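You operate a simulated robot arm through the tools that you are given. There is no shell and no other tool. Be economical: measure what you need, move in short steps, check, and stop when the job is done.

The job below is to be done with a simulated two-armed robot. You get a single attempt, and the scene is never put back.

## Task
Take the small white tray on the kit bench top and put it away on the long bench top. Put the black pad on the kit bench top away on the long bench top. Take the green cordless handset from the kit bench top and put it on the top of the side leaf. Put two of the chocks from the kit bench top on the middle shelf of the low rack. Put the grey ring from the top of the wooden bench with blue legs in the inside of the purple tray and the blue ring on the green bay of the blue cart. Do these in any order. Set down upright: chock.

The check looks at the end state, three seconds after you hand in, the way a careful person would. Anything else that was tipped, shoved, dropped, spilled or broken makes it a failure.

## Robot
Two 7-joint arms with two-finger parallel grippers on one trunk, on a base that drives. Base frame: it is fixed to the floor where the robot stands at the start and does not move with it; the origin is under the middle of the robot, x ahead of it, y to its left, z up; the surface under the hand at the start is at about z = 862. Readings come in mm, degrees, newtons and seconds.
The left shoulder is at the start at [20, 138, 1450], the right one opposite. With the tool pointing down near the work surface each hand reaches from about 100 to 360 mm from the robot's upright axis, wherever it stands, measured 20 degrees to its own side. Places, roughly: black pad (6x6x5 cm) [300, -300, 900]; chock (10x6x6 cm) [1600, -200, 900]; cordless handset [0, -250, 1000]; green bay of the blue cart (31x24 cm) [2200, 2880, 860]; inside of the purple tray (20x22 cm) [280, 1760, 200]; long bench top [500, 6300, 900]; middle shelf of the low rack [-400, -2600, 600]; ring [1750, 2000, 1000]; small white tray (12x12x6 cm) [500, -200, 900]; top of the side leaf [-2600, 2100, 700]. Payload 1.57 kg a hand.
The TCP of each hand is the grasp point between the finger pads, 30 mm short of the fingertips. In the tool frame z runs along the fingers and y along their closing line. The gripper opens to 80 mm. The fingers are 17 mm wide and 12 mm thick; the gripper's body (40 by 82 mm) begins 80 mm behind the TCP.
Orientation is that of the tool frame in the base frame, as a unit quaternion [w, x, y, z]. With the fingers straight down and closing along the base's y, the tool's x points along the base's -x, its y along +y and its z along -z.

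## Interface
- The arms move only by the tool move_arm. It takes "left_deltas", "right_deltas" or both (then of equal length, played together; a hand with none holds still); each is a list that holds one entry, the list of rows, each a list of 7 numbers: the shift along the base's x, y, z in mm, then the turn, a rotation vector about the base's x, y, z in rad, then the gripper command, from -1 (fully open) to 1 (shut), values between in proportion. In form: [[[tx, ty, tz, ax, ay, az, claw], ...]]. A call has 1 to 12 rows; each row is the pose to reach, as a shift and turn from the pose commanded when the call began. Each row takes 0.2 s and may step no farther than 50 mm and 8.6 degrees from the row before; otherwise, or with a gripper value out of range, the whole call is refused. A pose out of reach is approached as far as the arm can. The call stops where the force on the tool passes 40 N (or 10 N more than at its start, if that is more) or the arm is blocked; 0.2 s more then pass. The fingers move at their own pace (about 45 mm/s each) and stop on an object; they squeeze with about 42 N. The grip force told is the motor's: it shows also when the fingers shut on nothing. Time passes only in rows, and 0.2 s behind the last, so rows that repeat a pose let the fingers close. It gives the time, the measured TCP pose, the force on the tool (base axes), the opening and the grip force at its end, in the units of the frame above (readings bear some noise), with the torque about the TCP (base axes, N m) and any sound that the robot's microphone picked up.
- Cameras (640 x 400 px; columns grow to the right, rows downward): "scene" is now at [139.4, -67.1, 1389.5]; the picture's right is [-0.86, -0.51, 0.00], its down [-0.01, 0.02, -1.00] and it looks along [0.51, -0.86, -0.02] (base axes); focal length 214 px, centre (320, 200). "left" rides on the left gripper at [72, 7, -122] in its tool frame; the picture's right is [-0.09, 1.00, 0.00], its down [-0.84, -0.08, -0.54] and it looks along [-0.54, -0.05, 0.84] (tool axes); focal length 238 px, centre (320, 200). "right" rides on the right gripper at [72, -7, -122] in its tool frame; the picture's right is [0.09, 1.00, 0.00], its down [-0.84, 0.08, -0.54] and it looks along [-0.54, 0.05, 0.84] (tool axes); focal length 238 px, centre (320, 200).
- get_image(camera): a new picture of that camera. No time passes.
- slide_trunk(by): slides the trunk up (or, below 0, down) by that many mm; the arms and the scene camera ride with it, the base frame stays. It gives what a move gives, with no picture.
- roll_base(legs): drives the robot by 1 to 6 legs, each [ahead, left, turn to the left] in mm, mm and degrees, along the robot's own axes; the way and the turn of a leg run together, so that a leg with both is an arc; at most 1500 mm and 180 degrees a leg. The arms and the cameras ride along, it lands a little off, and it stops where it bumps. It gives what a move gives.
- turn_head(pan, tilt): turns the head with the scene camera to pan (to the left, within 60 degrees either way) and tilt (down, from -29 to 69), counted from straight ahead of the robot. It gives what a move gives.
- probe_pixels(camera, pixels): for up to 12 pixels [column, row] of the newest picture of that camera ("zoom" is the newest enlarged one), the place [x, y, z] in the base frame of the surface seen there, good to about 2 mm, but the place of the scene camera against the robot may be out by one fixed shift of up to 12 mm in any direction. No time passes.
- close_up(camera, box): a new picture of the part [left, top, right, bottom] of that camera's present view, enlarged. No time passes.
- finish_job(): hands the job in; it is judged then, once.

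Work in short steps. Measure before you move; look again where a grasp or a placing could have gone wrong, and mend it. You have 138 turns and 172 pictures in all, those below and enlarged ones among them. Open the grippers and draw the arms clear of the work before you hand the job in, unless the task says otherwise; then end with one line.

The tools are called after "Emit:" as a command line: name --argument value ..., lists and objects as JSON in quotes. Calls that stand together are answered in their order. move_arm: Moves the arms, as the interface text tells. Its arguments: {"type":"object","properties":{"left_deltas":{"type":"array","items":{"type":"array","items":{"type":"array","items":{"type":"number"}}}},"right_deltas":{"type":"array","items":{"type":"array","items":{"type":"array","items":{"type":"number"}}}}},"required":[]} The other tools are called the same way: slide_trunk (by) slides the trunk up or down; roll_base (legs) drives the base; turn_head (pan, tilt) turns the head that bears the scene camera; get_image (camera) takes a picture; probe_pixels (camera, pixels) gives the place of the surface under pixels of a picture; close_up (camera, box) takes an enlarged picture of a part of a camera's view; finish_job () hands the job in.

At the start:

```text
time_s: 0.0
left_tool_pos: [239.1, -41.7, 1198.9]
left_orientation: [0.003, -0.005, 1.0, 0.01]
left_ft_force: [23.8, -21.1, -125.7]
left_torque: [1.8, -4.17, 0.73]
left_finger_gap: 80.0
left_grip_force: 0.1
right_tool_pos: [307.2, -332.9, 1189.0]
right_orientation: [0.0, 0.001, 1.0, -0.001]
right_ft_force: [0.5, -0.1, -0.2]
right_torque: [0.01, 0.0, -0.01]
right_finger_gap: 80.0
right_grip_force: 0.1
trunk travel left (down, up): [-825.0, 415.0]
robot x, y, heading: [0.3, -0.2, 0.1]
head pan, tilt: [-60.2, 68.8]
```

scene: 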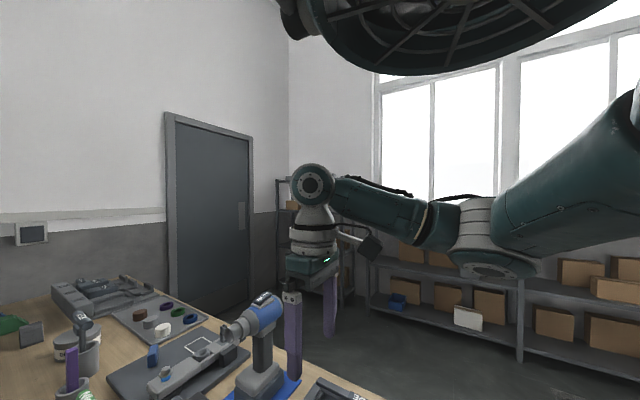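
right: 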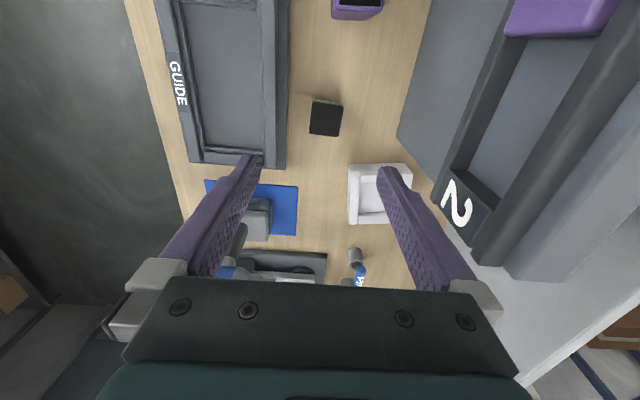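
left: 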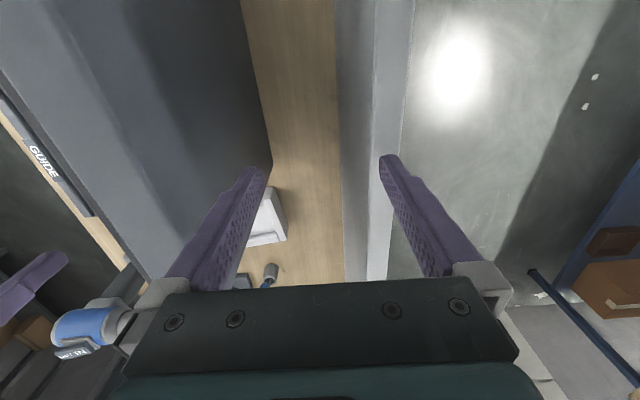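

The right hand's picture shows the black pad at about (325,118) and the white tray at (378,195) below it. I'll turn the head to see the bench in front.

Emit:
turn_head --pan -20 --tilt 45

Emit:
get_image --camera "scene"

Emit:
get_image --camera "right"

Emit:
probe_pixels --camera "right" --pixels '[[325, 118], [352, 170], [408, 168], [352, 220], [372, 195], [300, 60], [340, 230], [420, 100], [380, 40], [360, 5], [355, 255], [360, 280]]'

```text
time_s: 1.1
left_tool_pos: [241.1, -36.7, 1193.4]
left_orientation: [0.005, -0.003, 1.0, 0.019]
left_ft_force: [17.2, 65.1, -109.7]
left_torque: [-11.05, -5.76, -5.09]
left_finger_gap: 80.3
left_grip_force: 0.0
right_tool_pos: [308.4, -333.2, 1189.8]
right_orientation: [0.0, 0.001, 1.0, -0.001]
right_ft_force: [0.3, -0.8, -0.2]
right_torque: [-0.01, 0.03, 0.0]
right_finger_gap: 79.9
right_grip_force: 0.0
trunk travel left (down, up): [-825.0, 415.0]
robot x, y, heading: [-2.1, -2.5, -0.1]
head pan, tilt: [-20.0, 45.0]
```

```text
168 pictures are left
```

scene: 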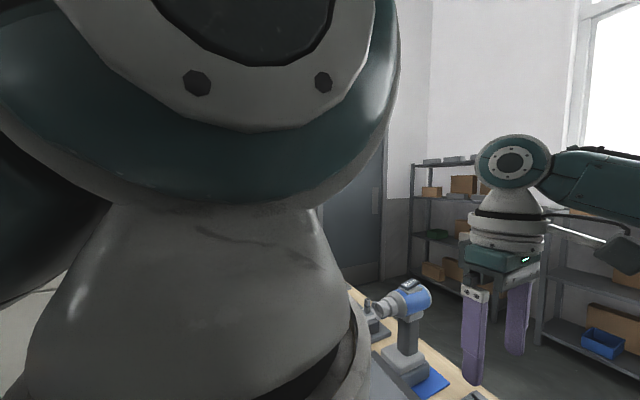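

```text
167 pictures are left
```

right: 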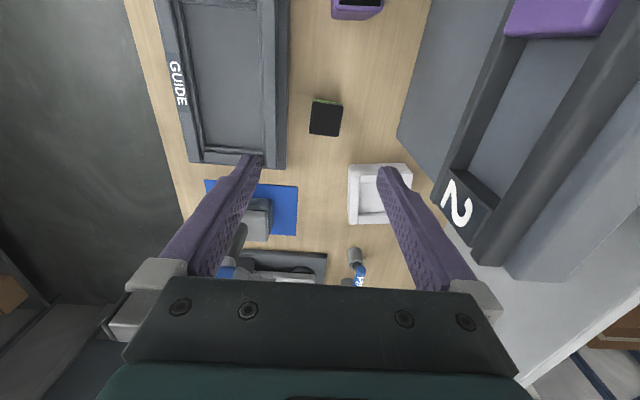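

```text
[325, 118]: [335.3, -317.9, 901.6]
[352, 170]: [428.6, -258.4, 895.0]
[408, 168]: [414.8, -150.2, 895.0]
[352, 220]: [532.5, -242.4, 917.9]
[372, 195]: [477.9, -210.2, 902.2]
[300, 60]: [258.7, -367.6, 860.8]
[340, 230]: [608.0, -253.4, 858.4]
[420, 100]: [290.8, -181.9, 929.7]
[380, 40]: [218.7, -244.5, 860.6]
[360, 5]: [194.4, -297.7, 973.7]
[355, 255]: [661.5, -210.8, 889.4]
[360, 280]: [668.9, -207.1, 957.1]
```

The turn of the head shifted the left hand's force reading, and a big arm link fills the scene view, so the left arm seems to press on the head. I'll look at what is around the left hand before moving it.

Emit:
get_image --camera "left"

Emit:
probe_pixels --camera "left" --pixels '[[100, 60], [200, 60], [255, 120], [300, 60], [355, 100], [385, 60], [450, 150], [140, 200], [60, 140], [265, 215], [270, 270], [380, 220]]'

Emit:
probe_pixels --camera "scene" --pixels '[[200, 100], [250, 20], [200, 280], [60, 250], [500, 250], [410, 300], [100, 190], [350, 50], [20, 200]]'

```text
166 pictures are left
```

left: 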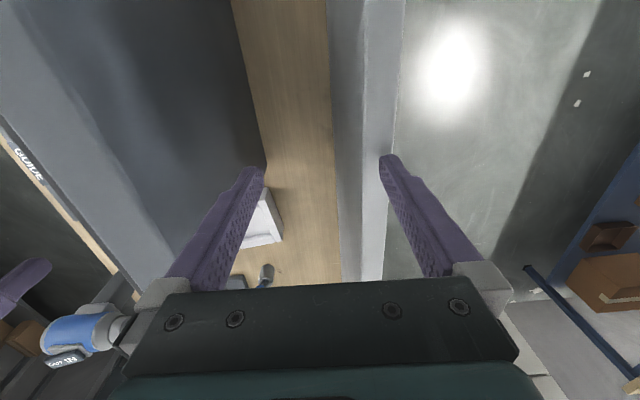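

```text
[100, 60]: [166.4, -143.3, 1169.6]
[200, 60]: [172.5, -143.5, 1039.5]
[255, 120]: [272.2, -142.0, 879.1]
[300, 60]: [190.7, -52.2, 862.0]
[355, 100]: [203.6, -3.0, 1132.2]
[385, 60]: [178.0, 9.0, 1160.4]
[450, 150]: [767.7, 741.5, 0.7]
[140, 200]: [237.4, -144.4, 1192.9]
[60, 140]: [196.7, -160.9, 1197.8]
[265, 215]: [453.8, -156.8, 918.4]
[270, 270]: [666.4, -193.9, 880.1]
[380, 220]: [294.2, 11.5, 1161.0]
```

```text
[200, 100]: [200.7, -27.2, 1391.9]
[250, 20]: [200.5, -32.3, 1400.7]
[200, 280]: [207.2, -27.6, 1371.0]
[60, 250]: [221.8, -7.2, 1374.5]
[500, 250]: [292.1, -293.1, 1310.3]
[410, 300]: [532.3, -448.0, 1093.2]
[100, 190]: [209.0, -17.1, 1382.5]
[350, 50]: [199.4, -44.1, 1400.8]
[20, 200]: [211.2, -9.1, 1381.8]
```

A wall top stands at about z=1160, y=-3…11, right below the left fingertip (z≈1163), which explains the load. I'll raise the left hand a little and watch the force.

Emit:
move_arm --left_deltas '[[[0, 0, 10, 0, 0, 0, -1], [0, 0, 25, 0, 0, 0, -1], [0, 0, 45, 0, 0, 0, -1]]]'

```text
time_s: 1.9
left_tool_pos: [242.6, -36.8, 1238.4]
left_orientation: [0.007, -0.007, 1.0, 0.017]
left_ft_force: [36.8, 37.3, -105.8]
left_torque: [-6.65, -2.46, -3.18]
left_finger_gap: 80.0
left_grip_force: 0.1
right_tool_pos: [308.0, -333.6, 1188.5]
right_orientation: [0.0, 0.0, 1.0, -0.001]
right_ft_force: [0.1, 0.1, -0.4]
right_torque: [0.0, 0.0, -0.01]
right_finger_gap: 80.2
right_grip_force: 0.0
trunk travel left (down, up): [-825.0, 415.0]
robot x, y, heading: [0.4, -1.5, -0.1]
head pan, tilt: [-20.0, 45.0]
```

It rose freely but still shows ~-106 N, so something else loads the arm or the sensor is faulty. I'll move the hand away from the head to the left, above the wall tops.

Emit:
move_arm --left_deltas '[[[0, 30, 5, 0, 0, 0, -1], [0, 70, 5, 0, 0, 0, -1], [0, 110, 5, 0, 0, 0, -1], [0, 150, 5, 0, 0, 0, -1], [0, 180, 5, 0, 0, 0, -1], [0, 180, 5, 0, 0, 0, -1]]]'

Emit:
get_image --camera "scene"

```text
time_s: 2.2
left_tool_pos: [246.4, -27.7, 1238.0]
left_orientation: [0.013, -0.038, 0.999, 0.01]
left_ft_force: [30.6, -17.1, -100.2]
left_torque: [1.64, -3.39, 1.1]
left_finger_gap: 79.9
left_grip_force: 0.0
right_tool_pos: [308.4, -332.5, 1190.2]
right_orientation: [-0.001, 0.0, 1.0, -0.001]
right_ft_force: [0.2, 0.1, -0.2]
right_torque: [-0.04, -0.02, -0.01]
right_finger_gap: 79.8
right_grip_force: 0.1
trunk travel left (down, up): [-825.0, 415.0]
robot x, y, heading: [-1.1, -0.7, 0.1]
head pan, tilt: [-20.0, 45.0]
stopped in row 1 (left hand): the force on the tool passed its limit at 150 N (the readings are from after the stop); the commanded pose is now the measured one
```

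```text
165 pictures are left
```

scene: 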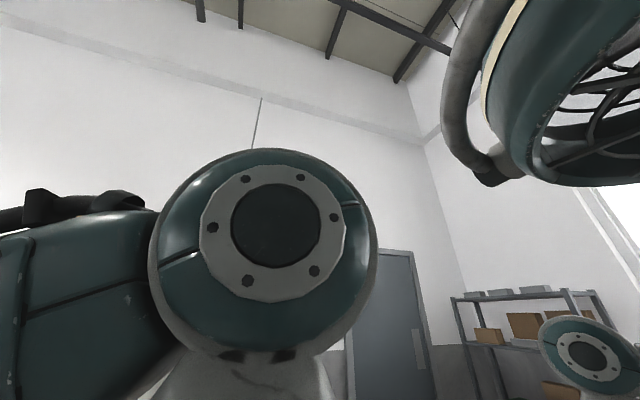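

The scene view swung upward although the tilt reads 45, and a ribbed hood is visible at the upper right. I'll probe where the hood and the left arm are.

Emit:
probe_pixels --camera "scene" --pixels '[[560, 120], [600, 100], [530, 60], [460, 100], [520, 180], [275, 225], [180, 250], [80, 270], [40, 205], [110, 200], [590, 355], [380, 300]]'

Emit:
turn_head --pan -20 --tilt 45

Emit:
get_image --camera "scene"

```text
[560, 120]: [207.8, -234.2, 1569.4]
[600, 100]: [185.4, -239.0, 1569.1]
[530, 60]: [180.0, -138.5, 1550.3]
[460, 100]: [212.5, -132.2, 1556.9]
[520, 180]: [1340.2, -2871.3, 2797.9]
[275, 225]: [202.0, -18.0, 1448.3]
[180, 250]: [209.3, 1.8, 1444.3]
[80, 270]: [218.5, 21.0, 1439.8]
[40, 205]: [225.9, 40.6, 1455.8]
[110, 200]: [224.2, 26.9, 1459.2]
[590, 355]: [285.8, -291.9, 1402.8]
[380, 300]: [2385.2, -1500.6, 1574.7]
```

```text
time_s: 2.8
left_tool_pos: [247.6, -28.9, 1239.6]
left_orientation: [0.017, -0.035, 0.999, 0.009]
left_ft_force: [40.1, -19.4, -97.7]
left_torque: [1.84, -1.83, 1.09]
left_finger_gap: 80.0
left_grip_force: 0.1
right_tool_pos: [308.6, -332.0, 1189.4]
right_orientation: [0.0, -0.001, 1.0, -0.001]
right_ft_force: [0.7, -0.4, -1.0]
right_torque: [0.03, 0.03, -0.04]
right_finger_gap: 80.1
right_grip_force: 0.0
trunk travel left (down, up): [-825.0, 415.0]
robot x, y, heading: [1.9, -0.5, 0.4]
head pan, tilt: [-20.0, 45.0]
```

```text
164 pictures are left
```

scene: 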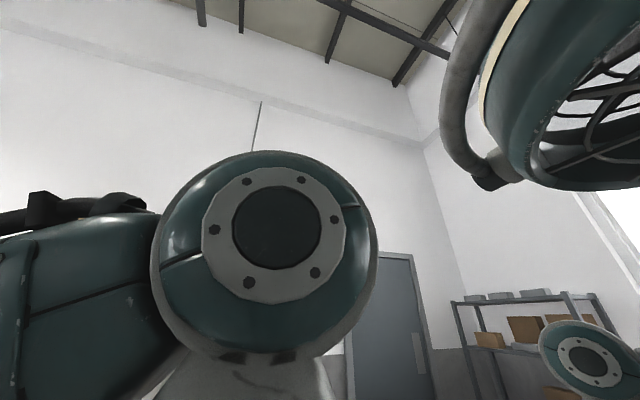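

The left wrist at about [205,-15,1445] sits right against the head and props it up. I'll draw that hand forward, away from the head, above the walls.

Emit:
move_arm --left_deltas '[[[20, 0, 0, 0, 0, 0, -1], [45, 0, 0, 0, 0, 0, -1], [70, 0, 0, 0, 0, 0, -1], [95, 0, 0, 0, 0, 0, -1]]]'

Emit:
get_image --camera "scene"

```text
time_s: 3.8
left_tool_pos: [340.5, -29.4, 1244.5]
left_orientation: [0.011, -0.029, 1.0, 0.003]
left_ft_force: [-0.3, 1.4, -0.4]
left_torque: [-0.02, 0.01, 0.0]
left_finger_gap: 80.2
left_grip_force: 0.1
right_tool_pos: [309.0, -332.5, 1189.3]
right_orientation: [0.0, -0.001, 1.0, -0.001]
right_ft_force: [0.1, 0.6, -0.3]
right_torque: [0.02, 0.0, -0.02]
right_finger_gap: 79.9
right_grip_force: 0.0
trunk travel left (down, up): [-825.0, 415.0]
robot x, y, heading: [-1.8, 0.9, 0.1]
head pan, tilt: [-20.0, 45.0]
```

```text
163 pictures are left
```

scene: 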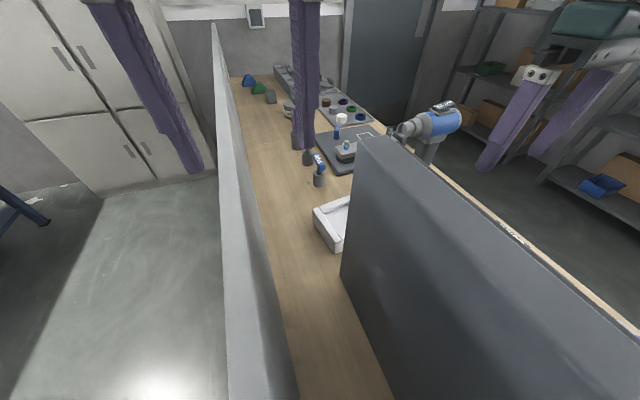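

The left arm is free now (forces near zero) and the head sees the bench: wall at y≈0 on the left, grey panel near (450,250). I'll look further down to find the handset and pad near the robot.

Emit:
turn_head --pan -55 --tilt 68

Emit:
get_image --camera "scene"

Emit:
turn_head --pan -15 --tilt 20

Emit:
get_image --camera "scene"

Emit:
turn_head --pan 55 --tilt 20

Emit:
get_image --camera "scene"

```text
time_s: 4.8
left_tool_pos: [340.8, -30.0, 1243.0]
left_orientation: [0.011, -0.029, 1.0, 0.005]
left_ft_force: [0.4, 1.2, -0.8]
left_torque: [-0.02, -0.03, 0.02]
left_finger_gap: 80.1
left_grip_force: 0.0
right_tool_pos: [308.1, -333.2, 1189.5]
right_orientation: [-0.001, -0.001, 1.0, -0.001]
right_ft_force: [-0.3, 0.5, 0.2]
right_torque: [0.02, 0.01, 0.01]
right_finger_gap: 80.2
right_grip_force: 0.1
trunk travel left (down, up): [-825.0, 415.0]
robot x, y, heading: [-4.0, -1.3, -0.0]
head pan, tilt: [-55.0, 68.0]
```

```text
162 pictures are left
```

scene: 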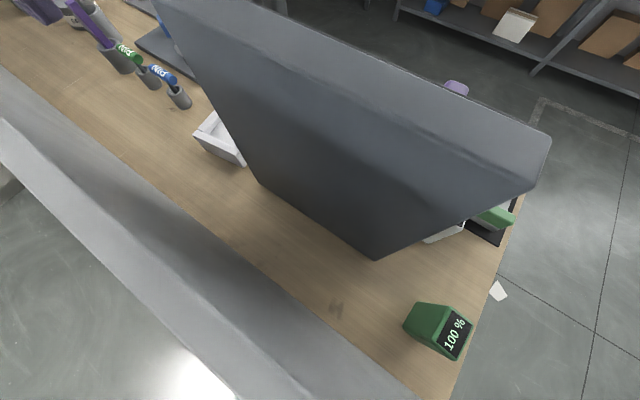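

```text
time_s: 6.0
left_tool_pos: [339.7, -28.7, 1242.8]
left_orientation: [0.011, -0.03, 0.999, 0.005]
left_ft_force: [0.0, 0.3, 0.9]
left_torque: [0.0, -0.01, 0.01]
left_finger_gap: 80.4
left_grip_force: 0.0
right_tool_pos: [307.6, -332.9, 1189.7]
right_orientation: [0.001, -0.001, 1.0, -0.001]
right_ft_force: [0.4, -0.5, -0.4]
right_torque: [-0.03, 0.01, 0.0]
right_finger_gap: 79.9
right_grip_force: 0.0
trunk travel left (down, up): [-825.0, 415.0]
robot x, y, heading: [1.6, 2.2, 0.0]
head pan, tilt: [-15.0, 20.0]
```

```text
161 pictures are left
```

scene: 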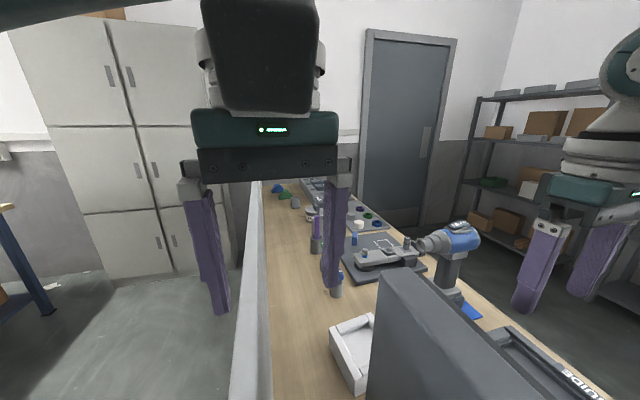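

```text
time_s: 7.4
left_tool_pos: [340.4, -30.4, 1243.4]
left_orientation: [0.011, -0.03, 0.999, 0.005]
left_ft_force: [-0.1, -0.6, -0.2]
left_torque: [-0.03, -0.01, -0.03]
left_finger_gap: 80.1
left_grip_force: 0.0
right_tool_pos: [308.5, -332.1, 1189.3]
right_orientation: [-0.001, 0.0, 1.0, -0.001]
right_ft_force: [0.0, -0.3, 0.7]
right_torque: [0.02, 0.01, 0.02]
right_finger_gap: 80.2
right_grip_force: 0.0
trunk travel left (down, up): [-825.0, 415.0]
robot x, y, heading: [-0.3, 1.3, 0.1]
head pan, tilt: [55.0, 20.0]
```

```text
160 pictures are left
```

scene: 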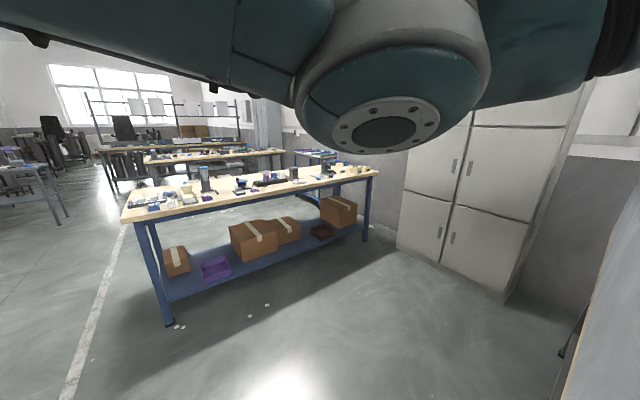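

The green "100 %" item near the robot looks like the handset in its stand, at (438,330) in the earlier view. I'll look there again and probe it.

Emit:
turn_head --pan -58 --tilt 66

Emit:
get_image --camera "scene"

Emit:
probe_pixels --camera "scene" --pixels '[[420, 310], [440, 325], [455, 345], [430, 355], [500, 215], [480, 240], [450, 240], [520, 160], [460, 85], [350, 300], [400, 380], [600, 300]]'

Emit:
close_up --camera "scene" --box '[340, 160, 580, 400]'

```text
time_s: 9.3
left_tool_pos: [340.7, -29.5, 1242.8]
left_orientation: [0.011, -0.03, 0.999, 0.005]
left_ft_force: [-0.3, 0.5, -0.2]
left_torque: [-0.03, -0.03, -0.01]
left_finger_gap: 80.1
left_grip_force: 0.1
right_tool_pos: [307.4, -332.3, 1189.2]
right_orientation: [0.0, 0.0, 1.0, -0.001]
right_ft_force: [0.6, -0.7, -0.3]
right_torque: [0.03, 0.02, -0.01]
right_finger_gap: 79.9
right_grip_force: 0.0
trunk travel left (down, up): [-825.0, 415.0]
robot x, y, heading: [3.6, 0.5, 0.1]
head pan, tilt: [-58.0, 66.0]
```

```text
159 pictures are left
```

scene: 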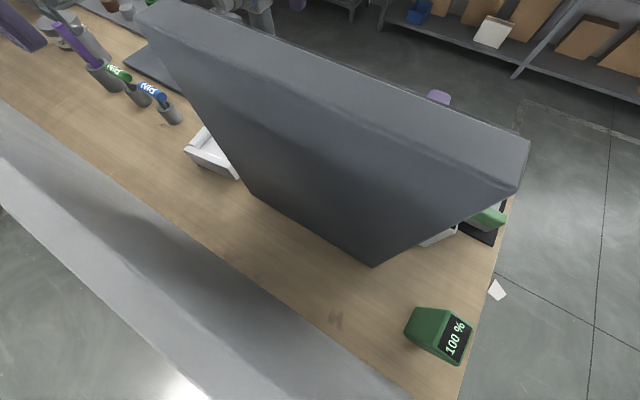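

```text
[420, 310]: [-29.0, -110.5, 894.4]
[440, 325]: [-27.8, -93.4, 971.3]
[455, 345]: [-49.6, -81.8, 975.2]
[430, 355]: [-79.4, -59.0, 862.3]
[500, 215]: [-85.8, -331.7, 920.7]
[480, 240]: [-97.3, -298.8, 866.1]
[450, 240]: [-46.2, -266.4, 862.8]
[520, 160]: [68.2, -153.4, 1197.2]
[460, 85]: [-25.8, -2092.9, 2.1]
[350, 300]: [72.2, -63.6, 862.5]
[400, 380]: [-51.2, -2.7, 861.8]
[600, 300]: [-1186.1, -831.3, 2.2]
```

```text
1.67 times, centred on (460, 280) of scene
```

zoom: 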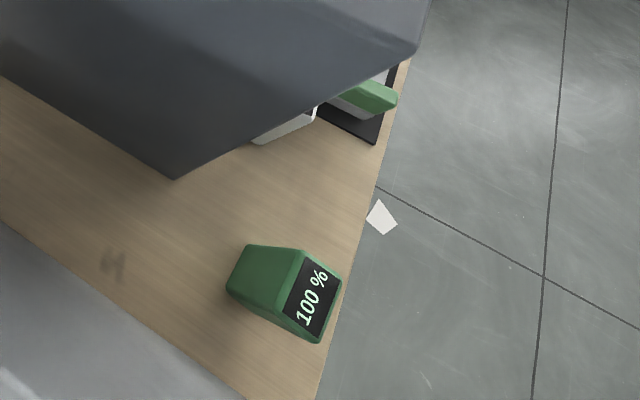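

The bench seems to reach back to x≈-120 beside the robot, with two green things: one at [-29,-110,971] and one in a cradle near [-86,-330,920]. I'll check where the robot's own body stands relative to the bench by looking straight down ahead.

Emit:
turn_head --pan 0 --tilt 69

Emit:
get_image --camera "scene"

Emit:
probe_pixels --camera "scene" --pixels '[[320, 390], [250, 390], [400, 390], [100, 350], [550, 380], [320, 200]]'

Emit:
turn_head --pan 60 --tilt 69

Emit:
get_image --camera "scene"

Emit:
probe_pixels --camera "scene" --pixels '[[320, 390], [200, 390], [100, 300], [450, 380], [550, 300], [320, 200]]'

```text
time_s: 10.6
left_tool_pos: [339.7, -30.3, 1242.6]
left_orientation: [0.011, -0.029, 0.999, 0.004]
left_ft_force: [0.3, 0.2, -0.3]
left_torque: [0.02, 0.03, 0.01]
left_finger_gap: 80.0
left_grip_force: 0.1
right_tool_pos: [307.1, -331.3, 1188.7]
right_orientation: [0.0, -0.001, 1.0, 0.0]
right_ft_force: [0.4, 0.6, 1.1]
right_torque: [0.01, -0.01, 0.03]
right_finger_gap: 80.0
right_grip_force: 0.0
trunk travel left (down, up): [-825.0, 415.0]
robot x, y, heading: [2.4, 0.3, 0.0]
head pan, tilt: [0.0, 68.8]
```

```text
157 pictures are left
```

scene: 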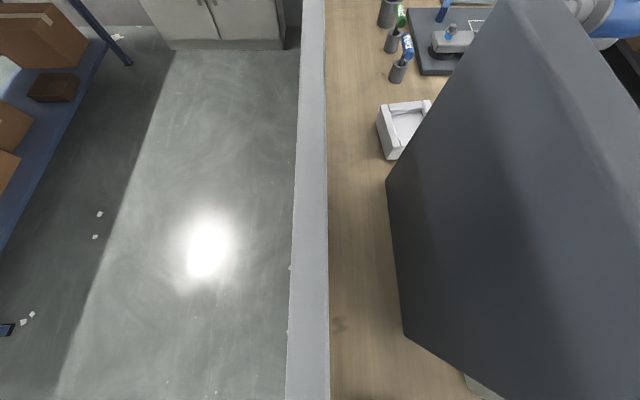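

```text
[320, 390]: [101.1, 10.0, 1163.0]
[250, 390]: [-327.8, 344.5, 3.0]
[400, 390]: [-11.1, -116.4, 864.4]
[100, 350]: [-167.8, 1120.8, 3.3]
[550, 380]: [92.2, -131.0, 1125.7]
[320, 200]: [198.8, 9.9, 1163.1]
```

```text
time_s: 11.9
left_tool_pos: [340.4, -29.6, 1242.5]
left_orientation: [0.011, -0.03, 0.999, 0.005]
left_ft_force: [-0.1, 0.0, -0.4]
left_torque: [0.01, 0.03, 0.01]
left_finger_gap: 80.5
left_grip_force: 0.0
right_tool_pos: [307.2, -332.9, 1188.5]
right_orientation: [0.0, 0.0, 1.0, -0.001]
right_ft_force: [-0.3, 0.4, -0.4]
right_torque: [0.02, -0.04, -0.02]
right_finger_gap: 80.0
right_grip_force: 0.1
trunk travel left (down, up): [-825.0, 415.0]
robot x, y, heading: [0.1, -2.5, 0.0]
head pan, tilt: [60.0, 68.8]
```

```text
156 pictures are left
```

scene: 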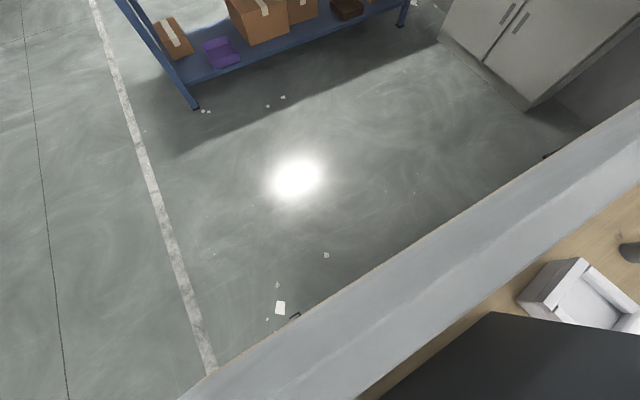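

```text
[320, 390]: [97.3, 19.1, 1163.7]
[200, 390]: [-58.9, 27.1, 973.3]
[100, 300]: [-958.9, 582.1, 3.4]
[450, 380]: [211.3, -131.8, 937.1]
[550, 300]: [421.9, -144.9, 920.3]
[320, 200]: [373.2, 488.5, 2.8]
```

Nothing of the robot's own column shows in these views, and the bench seems to pass beneath the head. I'll tilt the left hand so its camera looks back at the robot's body and the bench's near end.

Emit:
move_arm --left_deltas '[[[10, 0, 20, 0, 0.14, 0, -1], [20, 0, 40, 0, 0.28, 0, -1], [30, 0, 60, 0, 0.42, 0, -1], [40, 0, 70, 0, 0.56, 0, -1], [40, 0, 70, 0, 0.7, 0, -1]]]'

Emit:
get_image --camera "left"

Emit:
probe_pixels --camera "left" --pixels '[[320, 20], [250, 20], [400, 20], [320, 80], [200, 50], [450, 60], [100, 50]]'

```text
time_s: 13.1
left_tool_pos: [316.8, -5.0, 1313.5]
left_orientation: [-0.272, -0.029, 0.962, 0.013]
left_ft_force: [0.3, 0.1, -0.1]
left_torque: [0.02, -0.02, -0.03]
left_finger_gap: 80.3
left_grip_force: 0.0
left hand out of reach, approached as far as the arm can: row 3, 4, 5
right_tool_pos: [308.3, -331.1, 1189.1]
right_orientation: [0.0, 0.0, 1.0, -0.001]
right_ft_force: [0.3, 0.7, 0.8]
right_torque: [-0.01, 0.01, 0.0]
right_finger_gap: 80.0
right_grip_force: 0.0
trunk travel left (down, up): [-825.0, 415.0]
robot x, y, heading: [0.2, 0.0, -0.0]
head pan, tilt: [60.0, 68.8]
```

```text
155 pictures are left
```

left: 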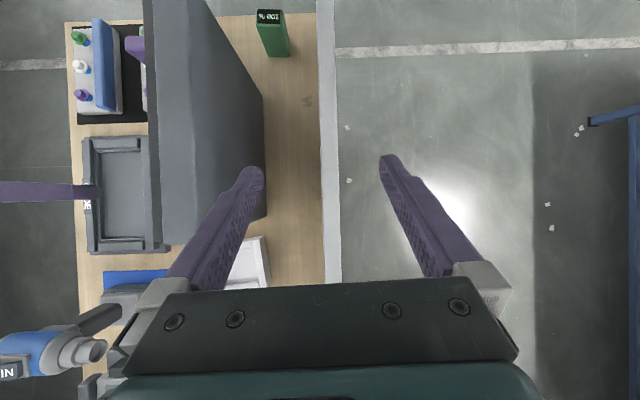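

```text
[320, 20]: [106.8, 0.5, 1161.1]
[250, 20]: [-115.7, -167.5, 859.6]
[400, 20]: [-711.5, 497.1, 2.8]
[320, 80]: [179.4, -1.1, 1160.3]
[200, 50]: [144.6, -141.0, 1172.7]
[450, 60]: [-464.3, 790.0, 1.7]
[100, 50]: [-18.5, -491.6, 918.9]
```

No column shows, so driving near the bench seems unobstructed below; the near end holds a stand with coloured pegs at (95,65) and the green "100 %" piece at (272,33). I'll zoom in on these.

Emit:
close_up --camera "left" --box '[60, 0, 300, 150]'

Emit:
turn_head --pan -60 --tilt 62

Emit:
close_up --camera "scene" --box '[360, 140, 600, 400]'

```text
2.67 times, centred on (180, 75) of left
```

zoom: 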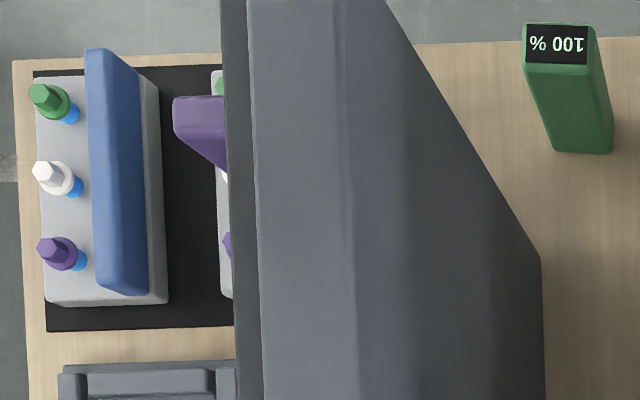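

```text
time_s: 15.1
left_tool_pos: [316.4, -6.1, 1313.7]
left_orientation: [-0.27, -0.027, 0.962, 0.014]
left_ft_force: [-0.2, -0.7, 0.1]
left_torque: [0.0, -0.01, 0.05]
left_finger_gap: 80.2
left_grip_force: 0.1
right_tool_pos: [308.8, -332.5, 1188.4]
right_orientation: [-0.001, 0.0, 1.0, -0.001]
right_ft_force: [0.9, 0.1, 0.1]
right_torque: [-0.03, 0.01, -0.04]
right_finger_gap: 79.8
right_grip_force: 0.1
trunk travel left (down, up): [-825.0, 415.0]
robot x, y, heading: [1.3, 0.5, 0.0]
head pan, tilt: [-60.0, 62.0]
```

```text
1.54 times, centred on (480, 270) of scene
```

zoom: 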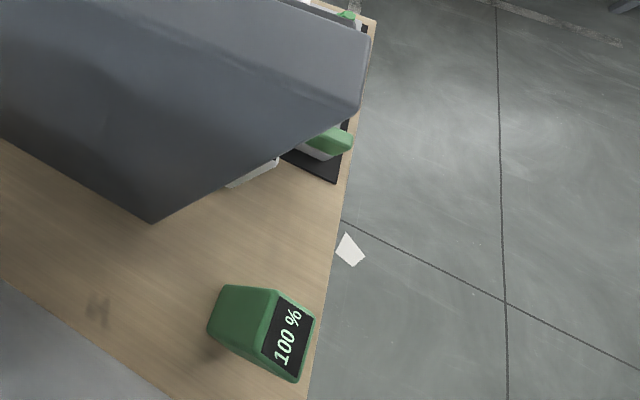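

Besides the "100 %" piece there are cradles with blue, purple and green handsets behind the panel. I'll back off from the bench and shift right to see that end properly, keeping the hands above everything.

Emit:
roll_base --legs '[[-800, 0, 0], [0, -300, 0]]'

Emit:
turn_head --pan 0 --tilt 40

Emit:
get_image --camera "scene"

```text
time_s: 20.9
left_tool_pos: [-463.1, -305.9, 1312.3]
left_orientation: [-0.272, -0.037, 0.962, 0.01]
left_ft_force: [0.9, -0.1, 0.1]
left_torque: [0.01, 0.0, 0.02]
left_finger_gap: 79.9
left_grip_force: 0.0
right_tool_pos: [-464.2, -629.9, 1188.0]
right_orientation: [0.0, -0.011, 1.0, -0.001]
right_ft_force: [0.5, -0.2, 0.2]
right_torque: [0.01, -0.01, 0.01]
right_finger_gap: 79.8
right_grip_force: 0.1
trunk travel left (down, up): [-825.0, 415.0]
robot x, y, heading: [-780.9, -302.8, 1.2]
head pan, tilt: [-60.0, 62.0]
```

```text
time_s: 22.2
left_tool_pos: [-463.3, -303.7, 1312.8]
left_orientation: [-0.271, -0.037, 0.962, 0.01]
left_ft_force: [-0.1, 1.1, -0.5]
left_torque: [-0.02, 0.01, 0.03]
left_finger_gap: 79.9
left_grip_force: 0.2
right_tool_pos: [-464.9, -631.3, 1189.1]
right_orientation: [0.001, -0.01, 1.0, -0.001]
right_ft_force: [0.8, -0.2, -0.1]
right_torque: [0.0, -0.03, 0.02]
right_finger_gap: 80.0
right_grip_force: 0.0
trunk travel left (down, up): [-825.0, 415.0]
robot x, y, heading: [-779.5, -307.1, 1.0]
head pan, tilt: [0.0, 40.0]
```

```text
152 pictures are left
```

scene: 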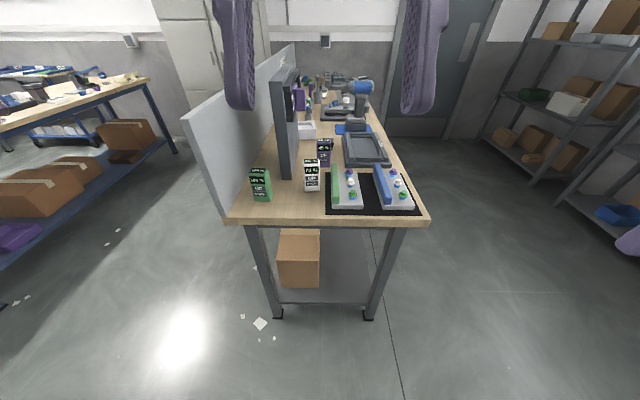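

Emit:
close_up --camera "scene" --box '[220, 100, 440, 235]'

Emit:
probe_pixels --camera "zoom" --pixels '[[115, 210], [118, 270], [268, 190], [268, 250], [300, 145], [345, 240], [480, 235], [100, 300], [225, 160]]'

```text
2.91 times, centred on (330, 168) of scene
```

zoom: 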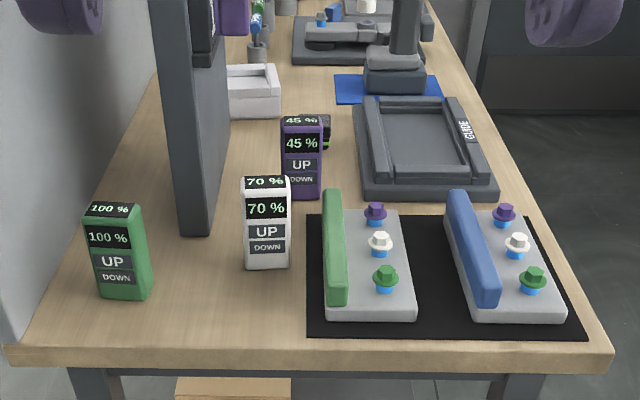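

```text
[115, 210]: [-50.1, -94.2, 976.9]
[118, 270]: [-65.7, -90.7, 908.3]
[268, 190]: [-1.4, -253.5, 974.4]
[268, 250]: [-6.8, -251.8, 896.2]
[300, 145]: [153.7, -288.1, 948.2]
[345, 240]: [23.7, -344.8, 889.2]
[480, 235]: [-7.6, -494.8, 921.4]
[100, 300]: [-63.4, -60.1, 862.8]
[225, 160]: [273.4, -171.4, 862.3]
```

The three handsets are "green 100 %", "white 70 %" and "purple 45 %", so the green one stands at about [-55,-92], top z≈977. I'll drive so that it lies in the left hand's reach and set that hand upright.

Emit:
roll_base --legs '[[440, 120, -1]]'

Emit:
move_arm --left_deltas '[[[0, 0, 0, 0, -0.14, -0.02, -1], [0, 30, 0, -0.01, -0.28, -0.03, -1], [-10, 60, -20, -0.01, -0.41, -0.05, -1], [-20, 100, -40, -0.02, -0.55, -0.07, -1], [-20, 100, -40, -0.02, -0.55, -0.07, -1]]]'

Emit:
get_image --camera "left"

```text
time_s: 25.0
left_tool_pos: [-12.5, -185.9, 1312.9]
left_orientation: [-0.271, -0.029, 0.962, 0.012]
left_ft_force: [0.1, 0.4, 0.9]
left_torque: [0.0, -0.01, -0.03]
left_finger_gap: 80.1
left_grip_force: 0.0
right_tool_pos: [-20.9, -512.6, 1189.4]
right_orientation: [0.0, -0.001, 1.0, -0.001]
right_ft_force: [0.1, -0.1, 0.1]
right_torque: [0.0, -0.01, 0.03]
right_finger_gap: 80.1
right_grip_force: 0.1
trunk travel left (down, up): [-825.0, 415.0]
robot x, y, heading: [-328.1, -180.2, -0.0]
head pan, tilt: [0.0, 40.0]
```

```text
time_s: 26.2
left_tool_pos: [-32.8, -85.6, 1273.6]
left_orientation: [0.002, 0.005, 1.0, 0.004]
left_ft_force: [-0.1, 0.1, 1.1]
left_torque: [-0.02, -0.03, -0.02]
left_finger_gap: 80.0
left_grip_force: 0.0
right_tool_pos: [-20.3, -511.3, 1188.8]
right_orientation: [-0.001, -0.001, 1.0, -0.001]
right_ft_force: [0.4, -0.6, 0.2]
right_torque: [0.0, -0.01, -0.01]
right_finger_gap: 80.0
right_grip_force: 0.0
trunk travel left (down, up): [-825.0, 415.0]
robot x, y, heading: [-331.8, -181.6, 0.1]
head pan, tilt: [0.0, 40.0]
```

```text
150 pictures are left
```

left: 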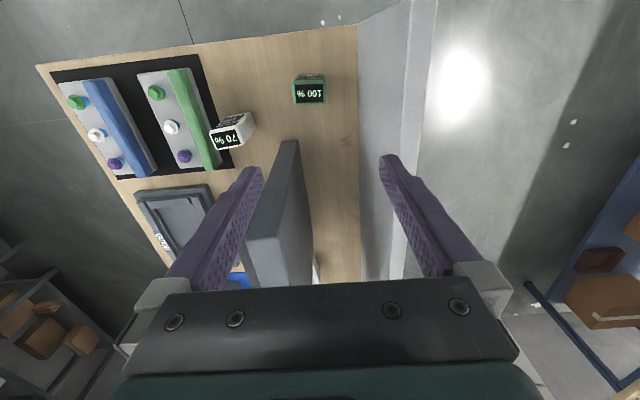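

The handset's top is at (310,90) in the left hand's picture. I'll enlarge and probe its corners.

Emit:
close_up --camera "left" --box '[270, 55, 350, 125]'

Emit:
probe_pixels --camera "left" --pixels '[[295, 83], [324, 82], [297, 101], [325, 101], [310, 90], [310, 77], [300, 77]]'

```text
5.71 times, centred on (310, 90) of left
```

zoom: 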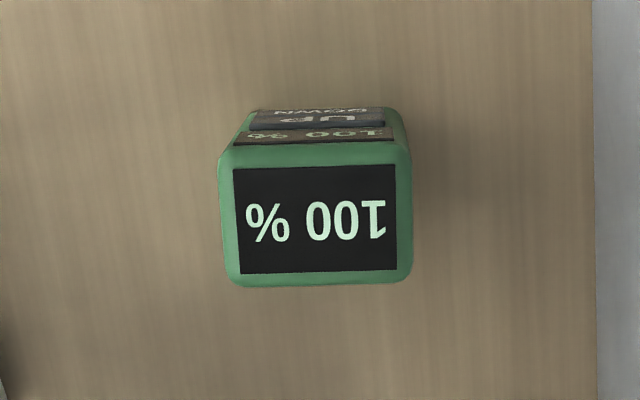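

```text
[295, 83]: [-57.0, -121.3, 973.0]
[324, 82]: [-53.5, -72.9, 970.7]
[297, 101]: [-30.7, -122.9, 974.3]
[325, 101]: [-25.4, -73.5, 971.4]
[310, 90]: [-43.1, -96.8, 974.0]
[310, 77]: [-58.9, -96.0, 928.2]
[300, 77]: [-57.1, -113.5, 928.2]
```

Handset: center ≈ [-43,-97.5], 53 wide along y, 32 deep, top 974. I'll descend with open fingers to z≈942.

Emit:
move_arm --left_deltas '[[[-10, -12, -40, 0, 0, -0.06, -1], [-10, -12, -90, 0, 0, -0.06, -1], [-10, -12, -140, 0, 0, -0.06, -1], [-10, -12, -190, 0, 0, -0.06, -1], [-10, -12, -230, 0, 0, -0.06, -1], [-10, -12, -250, 0, 0, -0.06, -1]]]'

Emit:
get_image --camera "left"

```text
time_s: 27.6
left_tool_pos: [-42.5, -99.1, 1022.1]
left_orientation: [0.0, 0.036, 0.999, 0.005]
left_ft_force: [0.6, -1.1, 0.0]
left_torque: [0.01, 0.02, 0.02]
left_finger_gap: 79.8
left_grip_force: 0.0
right_tool_pos: [-20.3, -511.8, 1188.8]
right_orientation: [0.001, 0.0, 1.0, -0.001]
right_ft_force: [0.7, -0.3, 0.2]
right_torque: [-0.04, 0.01, -0.02]
right_finger_gap: 79.8
right_grip_force: 0.1
trunk travel left (down, up): [-825.0, 415.0]
robot x, y, heading: [-329.1, -179.2, 0.2]
head pan, tilt: [0.0, 40.0]
```

```text
148 pictures are left
```

left: 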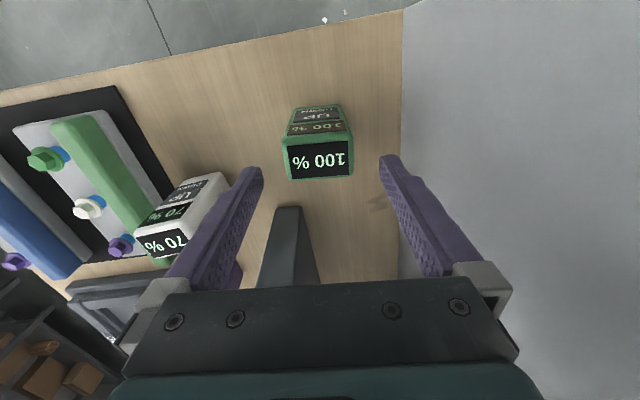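

The handset is centred between the fingers at (318,150). I'll go down 80 mm, close, and lift.

Emit:
move_arm --left_deltas '[[[0, 1, -40, 0, 0, 0, -1], [0, 1, -78, 0, 0, 0, -1], [0, 1, -78, 0, 0, 0, 1], [0, 1, -78, 0, 0, 0, 1], [0, 1, -78, 0, 0, 0, 1], [0, 1, -78, 0, 0, 0, 1]]]'

Emit:
get_image --camera "left"

```text
time_s: 29.0
left_tool_pos: [-43.0, -97.0, 946.0]
left_orientation: [0.001, 0.036, 0.999, 0.005]
left_ft_force: [-0.1, 0.3, -0.6]
left_torque: [0.03, 0.02, -0.02]
left_finger_gap: 55.8
left_grip_force: 36.9
right_tool_pos: [-22.4, -512.1, 1189.0]
right_orientation: [0.001, -0.001, 1.0, 0.0]
right_ft_force: [0.4, -0.1, 0.0]
right_torque: [-0.03, -0.02, 0.01]
right_finger_gap: 80.0
right_grip_force: 0.0
trunk travel left (down, up): [-825.0, 415.0]
robot x, y, heading: [-328.5, -180.1, 0.3]
head pan, tilt: [0.0, 40.0]
```

```text
147 pictures are left
```

left: 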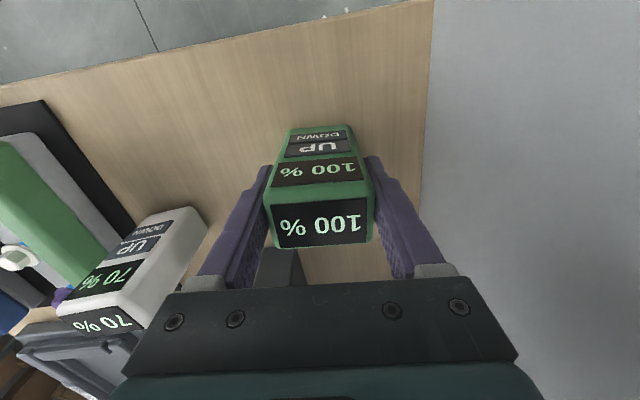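

Held (gap 55.8, 37 N); the bottom is 84 mm below the TCP. I'll lift, back off, turn toward the side leaf and look.

Emit:
move_arm --left_deltas '[[[0, 0, 40, 0, 0, 0, 1], [0, 0, 90, 0, 0, 0, 1], [0, 0, 140, 0, 0, 0, 1], [0, 0, 190, 0, 0, 0, 1], [0, 0, 240, 0, 0, 0, 1], [0, 0, 280, 0, 0, 0, 1]]]'

Emit:
roll_base --legs '[[-600, 0, 0], [0, 0, 126], [1000, 0, 0]]'

Emit:
turn_head --pan 0 --tilt 25

Emit:
get_image --camera "scene"

```text
time_s: 30.4
left_tool_pos: [-42.3, -95.8, 1225.2]
left_orientation: [0.0, 0.035, 0.999, 0.006]
left_ft_force: [0.4, 0.7, -2.3]
left_torque: [-0.01, 0.03, -0.02]
left_finger_gap: 55.4
left_grip_force: 42.6
right_tool_pos: [-21.7, -512.2, 1188.8]
right_orientation: [0.0, 0.0, 1.0, -0.001]
right_ft_force: [0.1, 0.6, -0.2]
right_torque: [0.04, -0.03, -0.01]
right_finger_gap: 80.1
right_grip_force: 0.1
trunk travel left (down, up): [-825.0, 415.0]
robot x, y, heading: [-329.6, -176.8, 0.1]
head pan, tilt: [0.0, 40.0]
```

```text
time_s: 43.8
left_tool_pos: [-1745.7, 801.9, 1224.0]
left_orientation: [0.003, 0.871, -0.491, -0.003]
left_ft_force: [-1.2, -0.4, -2.1]
left_torque: [0.02, -0.03, 0.01]
left_finger_gap: 55.6
left_grip_force: 42.0
right_tool_pos: [-1418.1, 1060.2, 1189.2]
right_orientation: [-0.001, 0.889, -0.459, 0.0]
right_ft_force: [0.2, 0.1, 0.6]
right_torque: [0.01, -0.01, -0.01]
right_finger_gap: 80.0
right_grip_force: 0.1
trunk travel left (down, up): [-825.0, 415.0]
robot x, y, heading: [-1512.3, 615.2, 125.3]
head pan, tilt: [0.0, 40.0]
```

```text
time_s: 44.6
left_tool_pos: [-1746.6, 802.4, 1223.1]
left_orientation: [0.004, 0.871, -0.491, -0.003]
left_ft_force: [0.8, 0.0, -3.0]
left_torque: [0.01, 0.0, 0.01]
left_finger_gap: 55.7
left_grip_force: 42.3
right_tool_pos: [-1419.8, 1060.9, 1186.8]
right_orientation: [-0.001, 0.889, -0.458, 0.0]
right_ft_force: [0.8, -0.1, -0.2]
right_torque: [0.0, -0.01, -0.02]
right_finger_gap: 79.9
right_grip_force: 0.2
trunk travel left (down, up): [-825.0, 415.0]
robot x, y, heading: [-1512.6, 614.4, 125.6]
head pan, tilt: [0.0, 25.0]
```

```text
146 pictures are left
```

scene: 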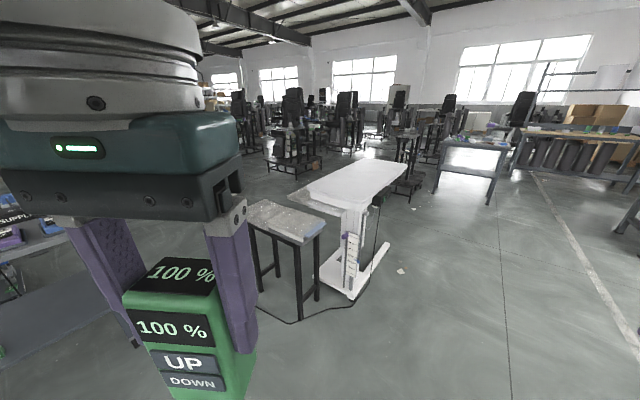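

A white stand-table with a small dark-legged table beside it is at about (320,220). I'll zoom and probe both tops.

Emit:
close_up --camera "scene" --box '[230, 140, 430, 330]'

Emit:
probe_pixels --camera "scene" --pixels '[[255, 215], [285, 220], [315, 222], [300, 238], [270, 203], [340, 190], [380, 170], [350, 203], [305, 193], [400, 165], [350, 260]]'

```text
2.11 times, centred on (330, 235) of scene
```

zoom: 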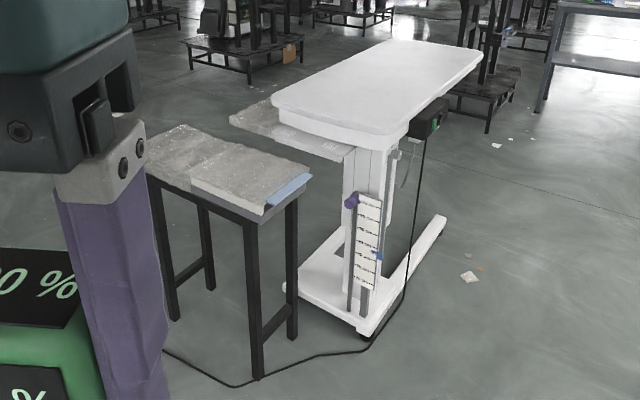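

```text
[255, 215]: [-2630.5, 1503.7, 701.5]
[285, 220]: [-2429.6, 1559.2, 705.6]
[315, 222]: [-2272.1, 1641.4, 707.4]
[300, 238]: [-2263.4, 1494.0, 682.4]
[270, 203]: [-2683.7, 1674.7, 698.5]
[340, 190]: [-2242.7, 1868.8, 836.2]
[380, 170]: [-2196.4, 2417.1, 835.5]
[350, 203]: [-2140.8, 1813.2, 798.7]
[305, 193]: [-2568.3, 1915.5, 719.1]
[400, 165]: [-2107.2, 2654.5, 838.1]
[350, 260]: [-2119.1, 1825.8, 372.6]
```

The side leaf is the lower grey board at (305,193), z≈719, on the far (-x) side of the white table. I'll look left to check for a clear way round to it.

Emit:
turn_head --pan 55 --tilt 25

Emit:
get_image --camera "scene"

Emit:
probe_pixels --camera "scene" --pixels '[[100, 250], [250, 200], [400, 220], [500, 200], [320, 300], [450, 260], [200, 160], [350, 150]]'

```text
time_s: 45.8
left_tool_pos: [-1746.2, 802.5, 1223.9]
left_orientation: [0.004, 0.871, -0.491, -0.003]
left_ft_force: [0.1, -0.2, -1.8]
left_torque: [-0.02, -0.03, -0.01]
left_finger_gap: 55.7
left_grip_force: 42.0
right_tool_pos: [-1418.7, 1060.9, 1187.2]
right_orientation: [-0.001, 0.888, -0.459, 0.001]
right_ft_force: [-0.2, 0.4, 0.2]
right_torque: [-0.02, 0.0, -0.02]
right_finger_gap: 79.9
right_grip_force: 0.0
trunk travel left (down, up): [-825.0, 415.0]
robot x, y, heading: [-1513.3, 615.8, 125.5]
head pan, tilt: [55.0, 25.0]
```

```text
144 pictures are left
```

scene: 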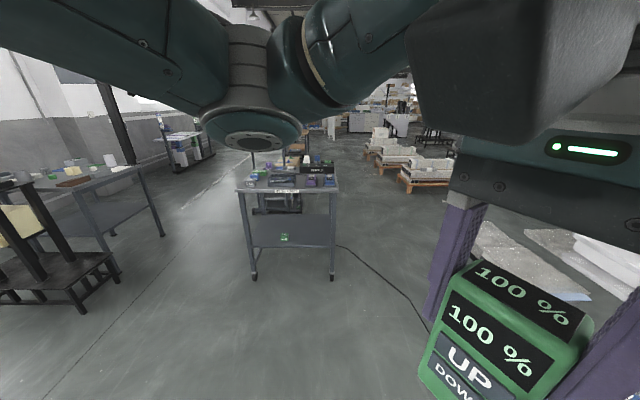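

```text
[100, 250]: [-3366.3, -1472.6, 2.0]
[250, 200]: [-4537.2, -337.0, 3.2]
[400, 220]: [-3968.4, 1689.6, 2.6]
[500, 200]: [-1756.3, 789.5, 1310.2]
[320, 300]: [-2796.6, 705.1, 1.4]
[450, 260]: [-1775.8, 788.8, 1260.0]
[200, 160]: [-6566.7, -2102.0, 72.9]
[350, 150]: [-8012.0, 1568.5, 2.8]
```

A supply table stands on that side too; I'll probe its feet and top corners to find a safe way between it and the stool.

Emit:
probe_pixels --camera "scene" --pixels '[[332, 276], [254, 277], [338, 190], [240, 190], [330, 175], [264, 215], [300, 212], [400, 290], [360, 255], [500, 235], [540, 295], [420, 195]]'

```text
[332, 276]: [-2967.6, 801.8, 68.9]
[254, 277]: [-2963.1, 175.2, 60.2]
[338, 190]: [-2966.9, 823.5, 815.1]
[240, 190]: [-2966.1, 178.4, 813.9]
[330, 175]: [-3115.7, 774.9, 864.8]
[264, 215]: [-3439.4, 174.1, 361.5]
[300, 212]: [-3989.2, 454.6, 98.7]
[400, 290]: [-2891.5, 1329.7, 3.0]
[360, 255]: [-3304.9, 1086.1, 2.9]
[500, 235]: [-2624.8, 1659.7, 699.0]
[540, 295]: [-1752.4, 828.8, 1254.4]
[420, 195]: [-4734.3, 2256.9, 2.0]
```

There is a 700 mm gap between the table corner [-2967,823] and the stool at about [-2650,1480]; I'll drive through its middle to the west side of the leaf.

Emit:
roll_base --legs '[[0, 0, 32.1], [1403, 0, 0], [0, 0, -40], [845, 0, 0], [0, 0, -117.5]]'

Emit:
turn_head --pan 0 --tilt 45

Emit:
get_image --camera "scene"

```text
time_s: 65.3
left_tool_pos: [-2930.2, 1965.2, 1223.8]
left_orientation: [0.002, 0.042, 0.999, 0.004]
left_ft_force: [0.7, 0.0, -2.1]
left_torque: [-0.02, 0.01, 0.01]
left_finger_gap: 55.6
left_grip_force: 42.2
right_tool_pos: [-2916.2, 1547.7, 1189.4]
right_orientation: [0.0, 0.007, 1.0, 0.0]
right_ft_force: [0.1, -0.1, -0.3]
right_torque: [-0.01, -0.01, -0.01]
right_finger_gap: 79.9
right_grip_force: 0.0
trunk travel left (down, up): [-825.0, 415.0]
robot x, y, heading: [-3221.3, 1887.0, -0.7]
head pan, tilt: [55.0, 25.0]
```

```text
time_s: 66.5
left_tool_pos: [-2930.1, 1963.8, 1223.3]
left_orientation: [0.001, 0.042, 0.999, 0.005]
left_ft_force: [0.3, -0.7, -1.6]
left_torque: [0.0, 0.03, -0.01]
left_finger_gap: 55.7
left_grip_force: 42.1
right_tool_pos: [-2915.6, 1548.9, 1188.0]
right_orientation: [0.0, 0.007, 1.0, 0.0]
right_ft_force: [0.5, 0.5, 1.4]
right_torque: [0.0, -0.02, 0.0]
right_finger_gap: 80.0
right_grip_force: 0.1
trunk travel left (down, up): [-825.0, 415.0]
robot x, y, heading: [-3216.8, 1884.6, -0.6]
head pan, tilt: [0.0, 45.0]
```

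```text
143 pictures are left
```

scene: 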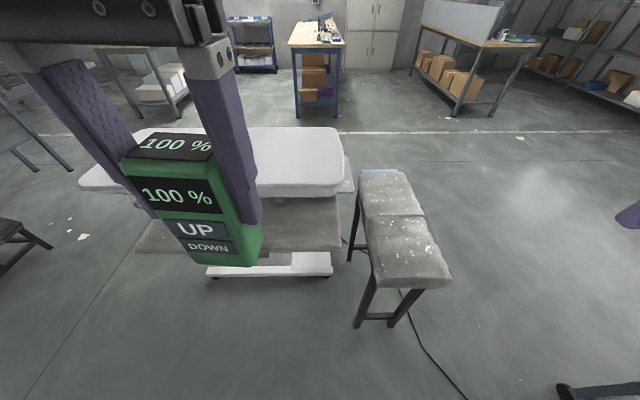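

The leaf shows at row ~225 in front of the white top. I'll probe its extents.

Emit:
probe_pixels --camera "scene" --pixels '[[335, 245], [300, 248], [280, 205], [335, 205], [310, 225], [270, 250], [150, 245], [270, 228], [290, 190], [170, 240]]'

```text
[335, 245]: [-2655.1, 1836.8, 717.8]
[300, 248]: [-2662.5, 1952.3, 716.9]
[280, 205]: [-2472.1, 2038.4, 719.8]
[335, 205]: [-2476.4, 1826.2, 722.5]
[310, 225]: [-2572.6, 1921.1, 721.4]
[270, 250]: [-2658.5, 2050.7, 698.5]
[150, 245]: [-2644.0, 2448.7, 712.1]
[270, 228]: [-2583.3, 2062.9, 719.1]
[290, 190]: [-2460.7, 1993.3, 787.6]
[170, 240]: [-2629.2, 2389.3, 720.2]
```

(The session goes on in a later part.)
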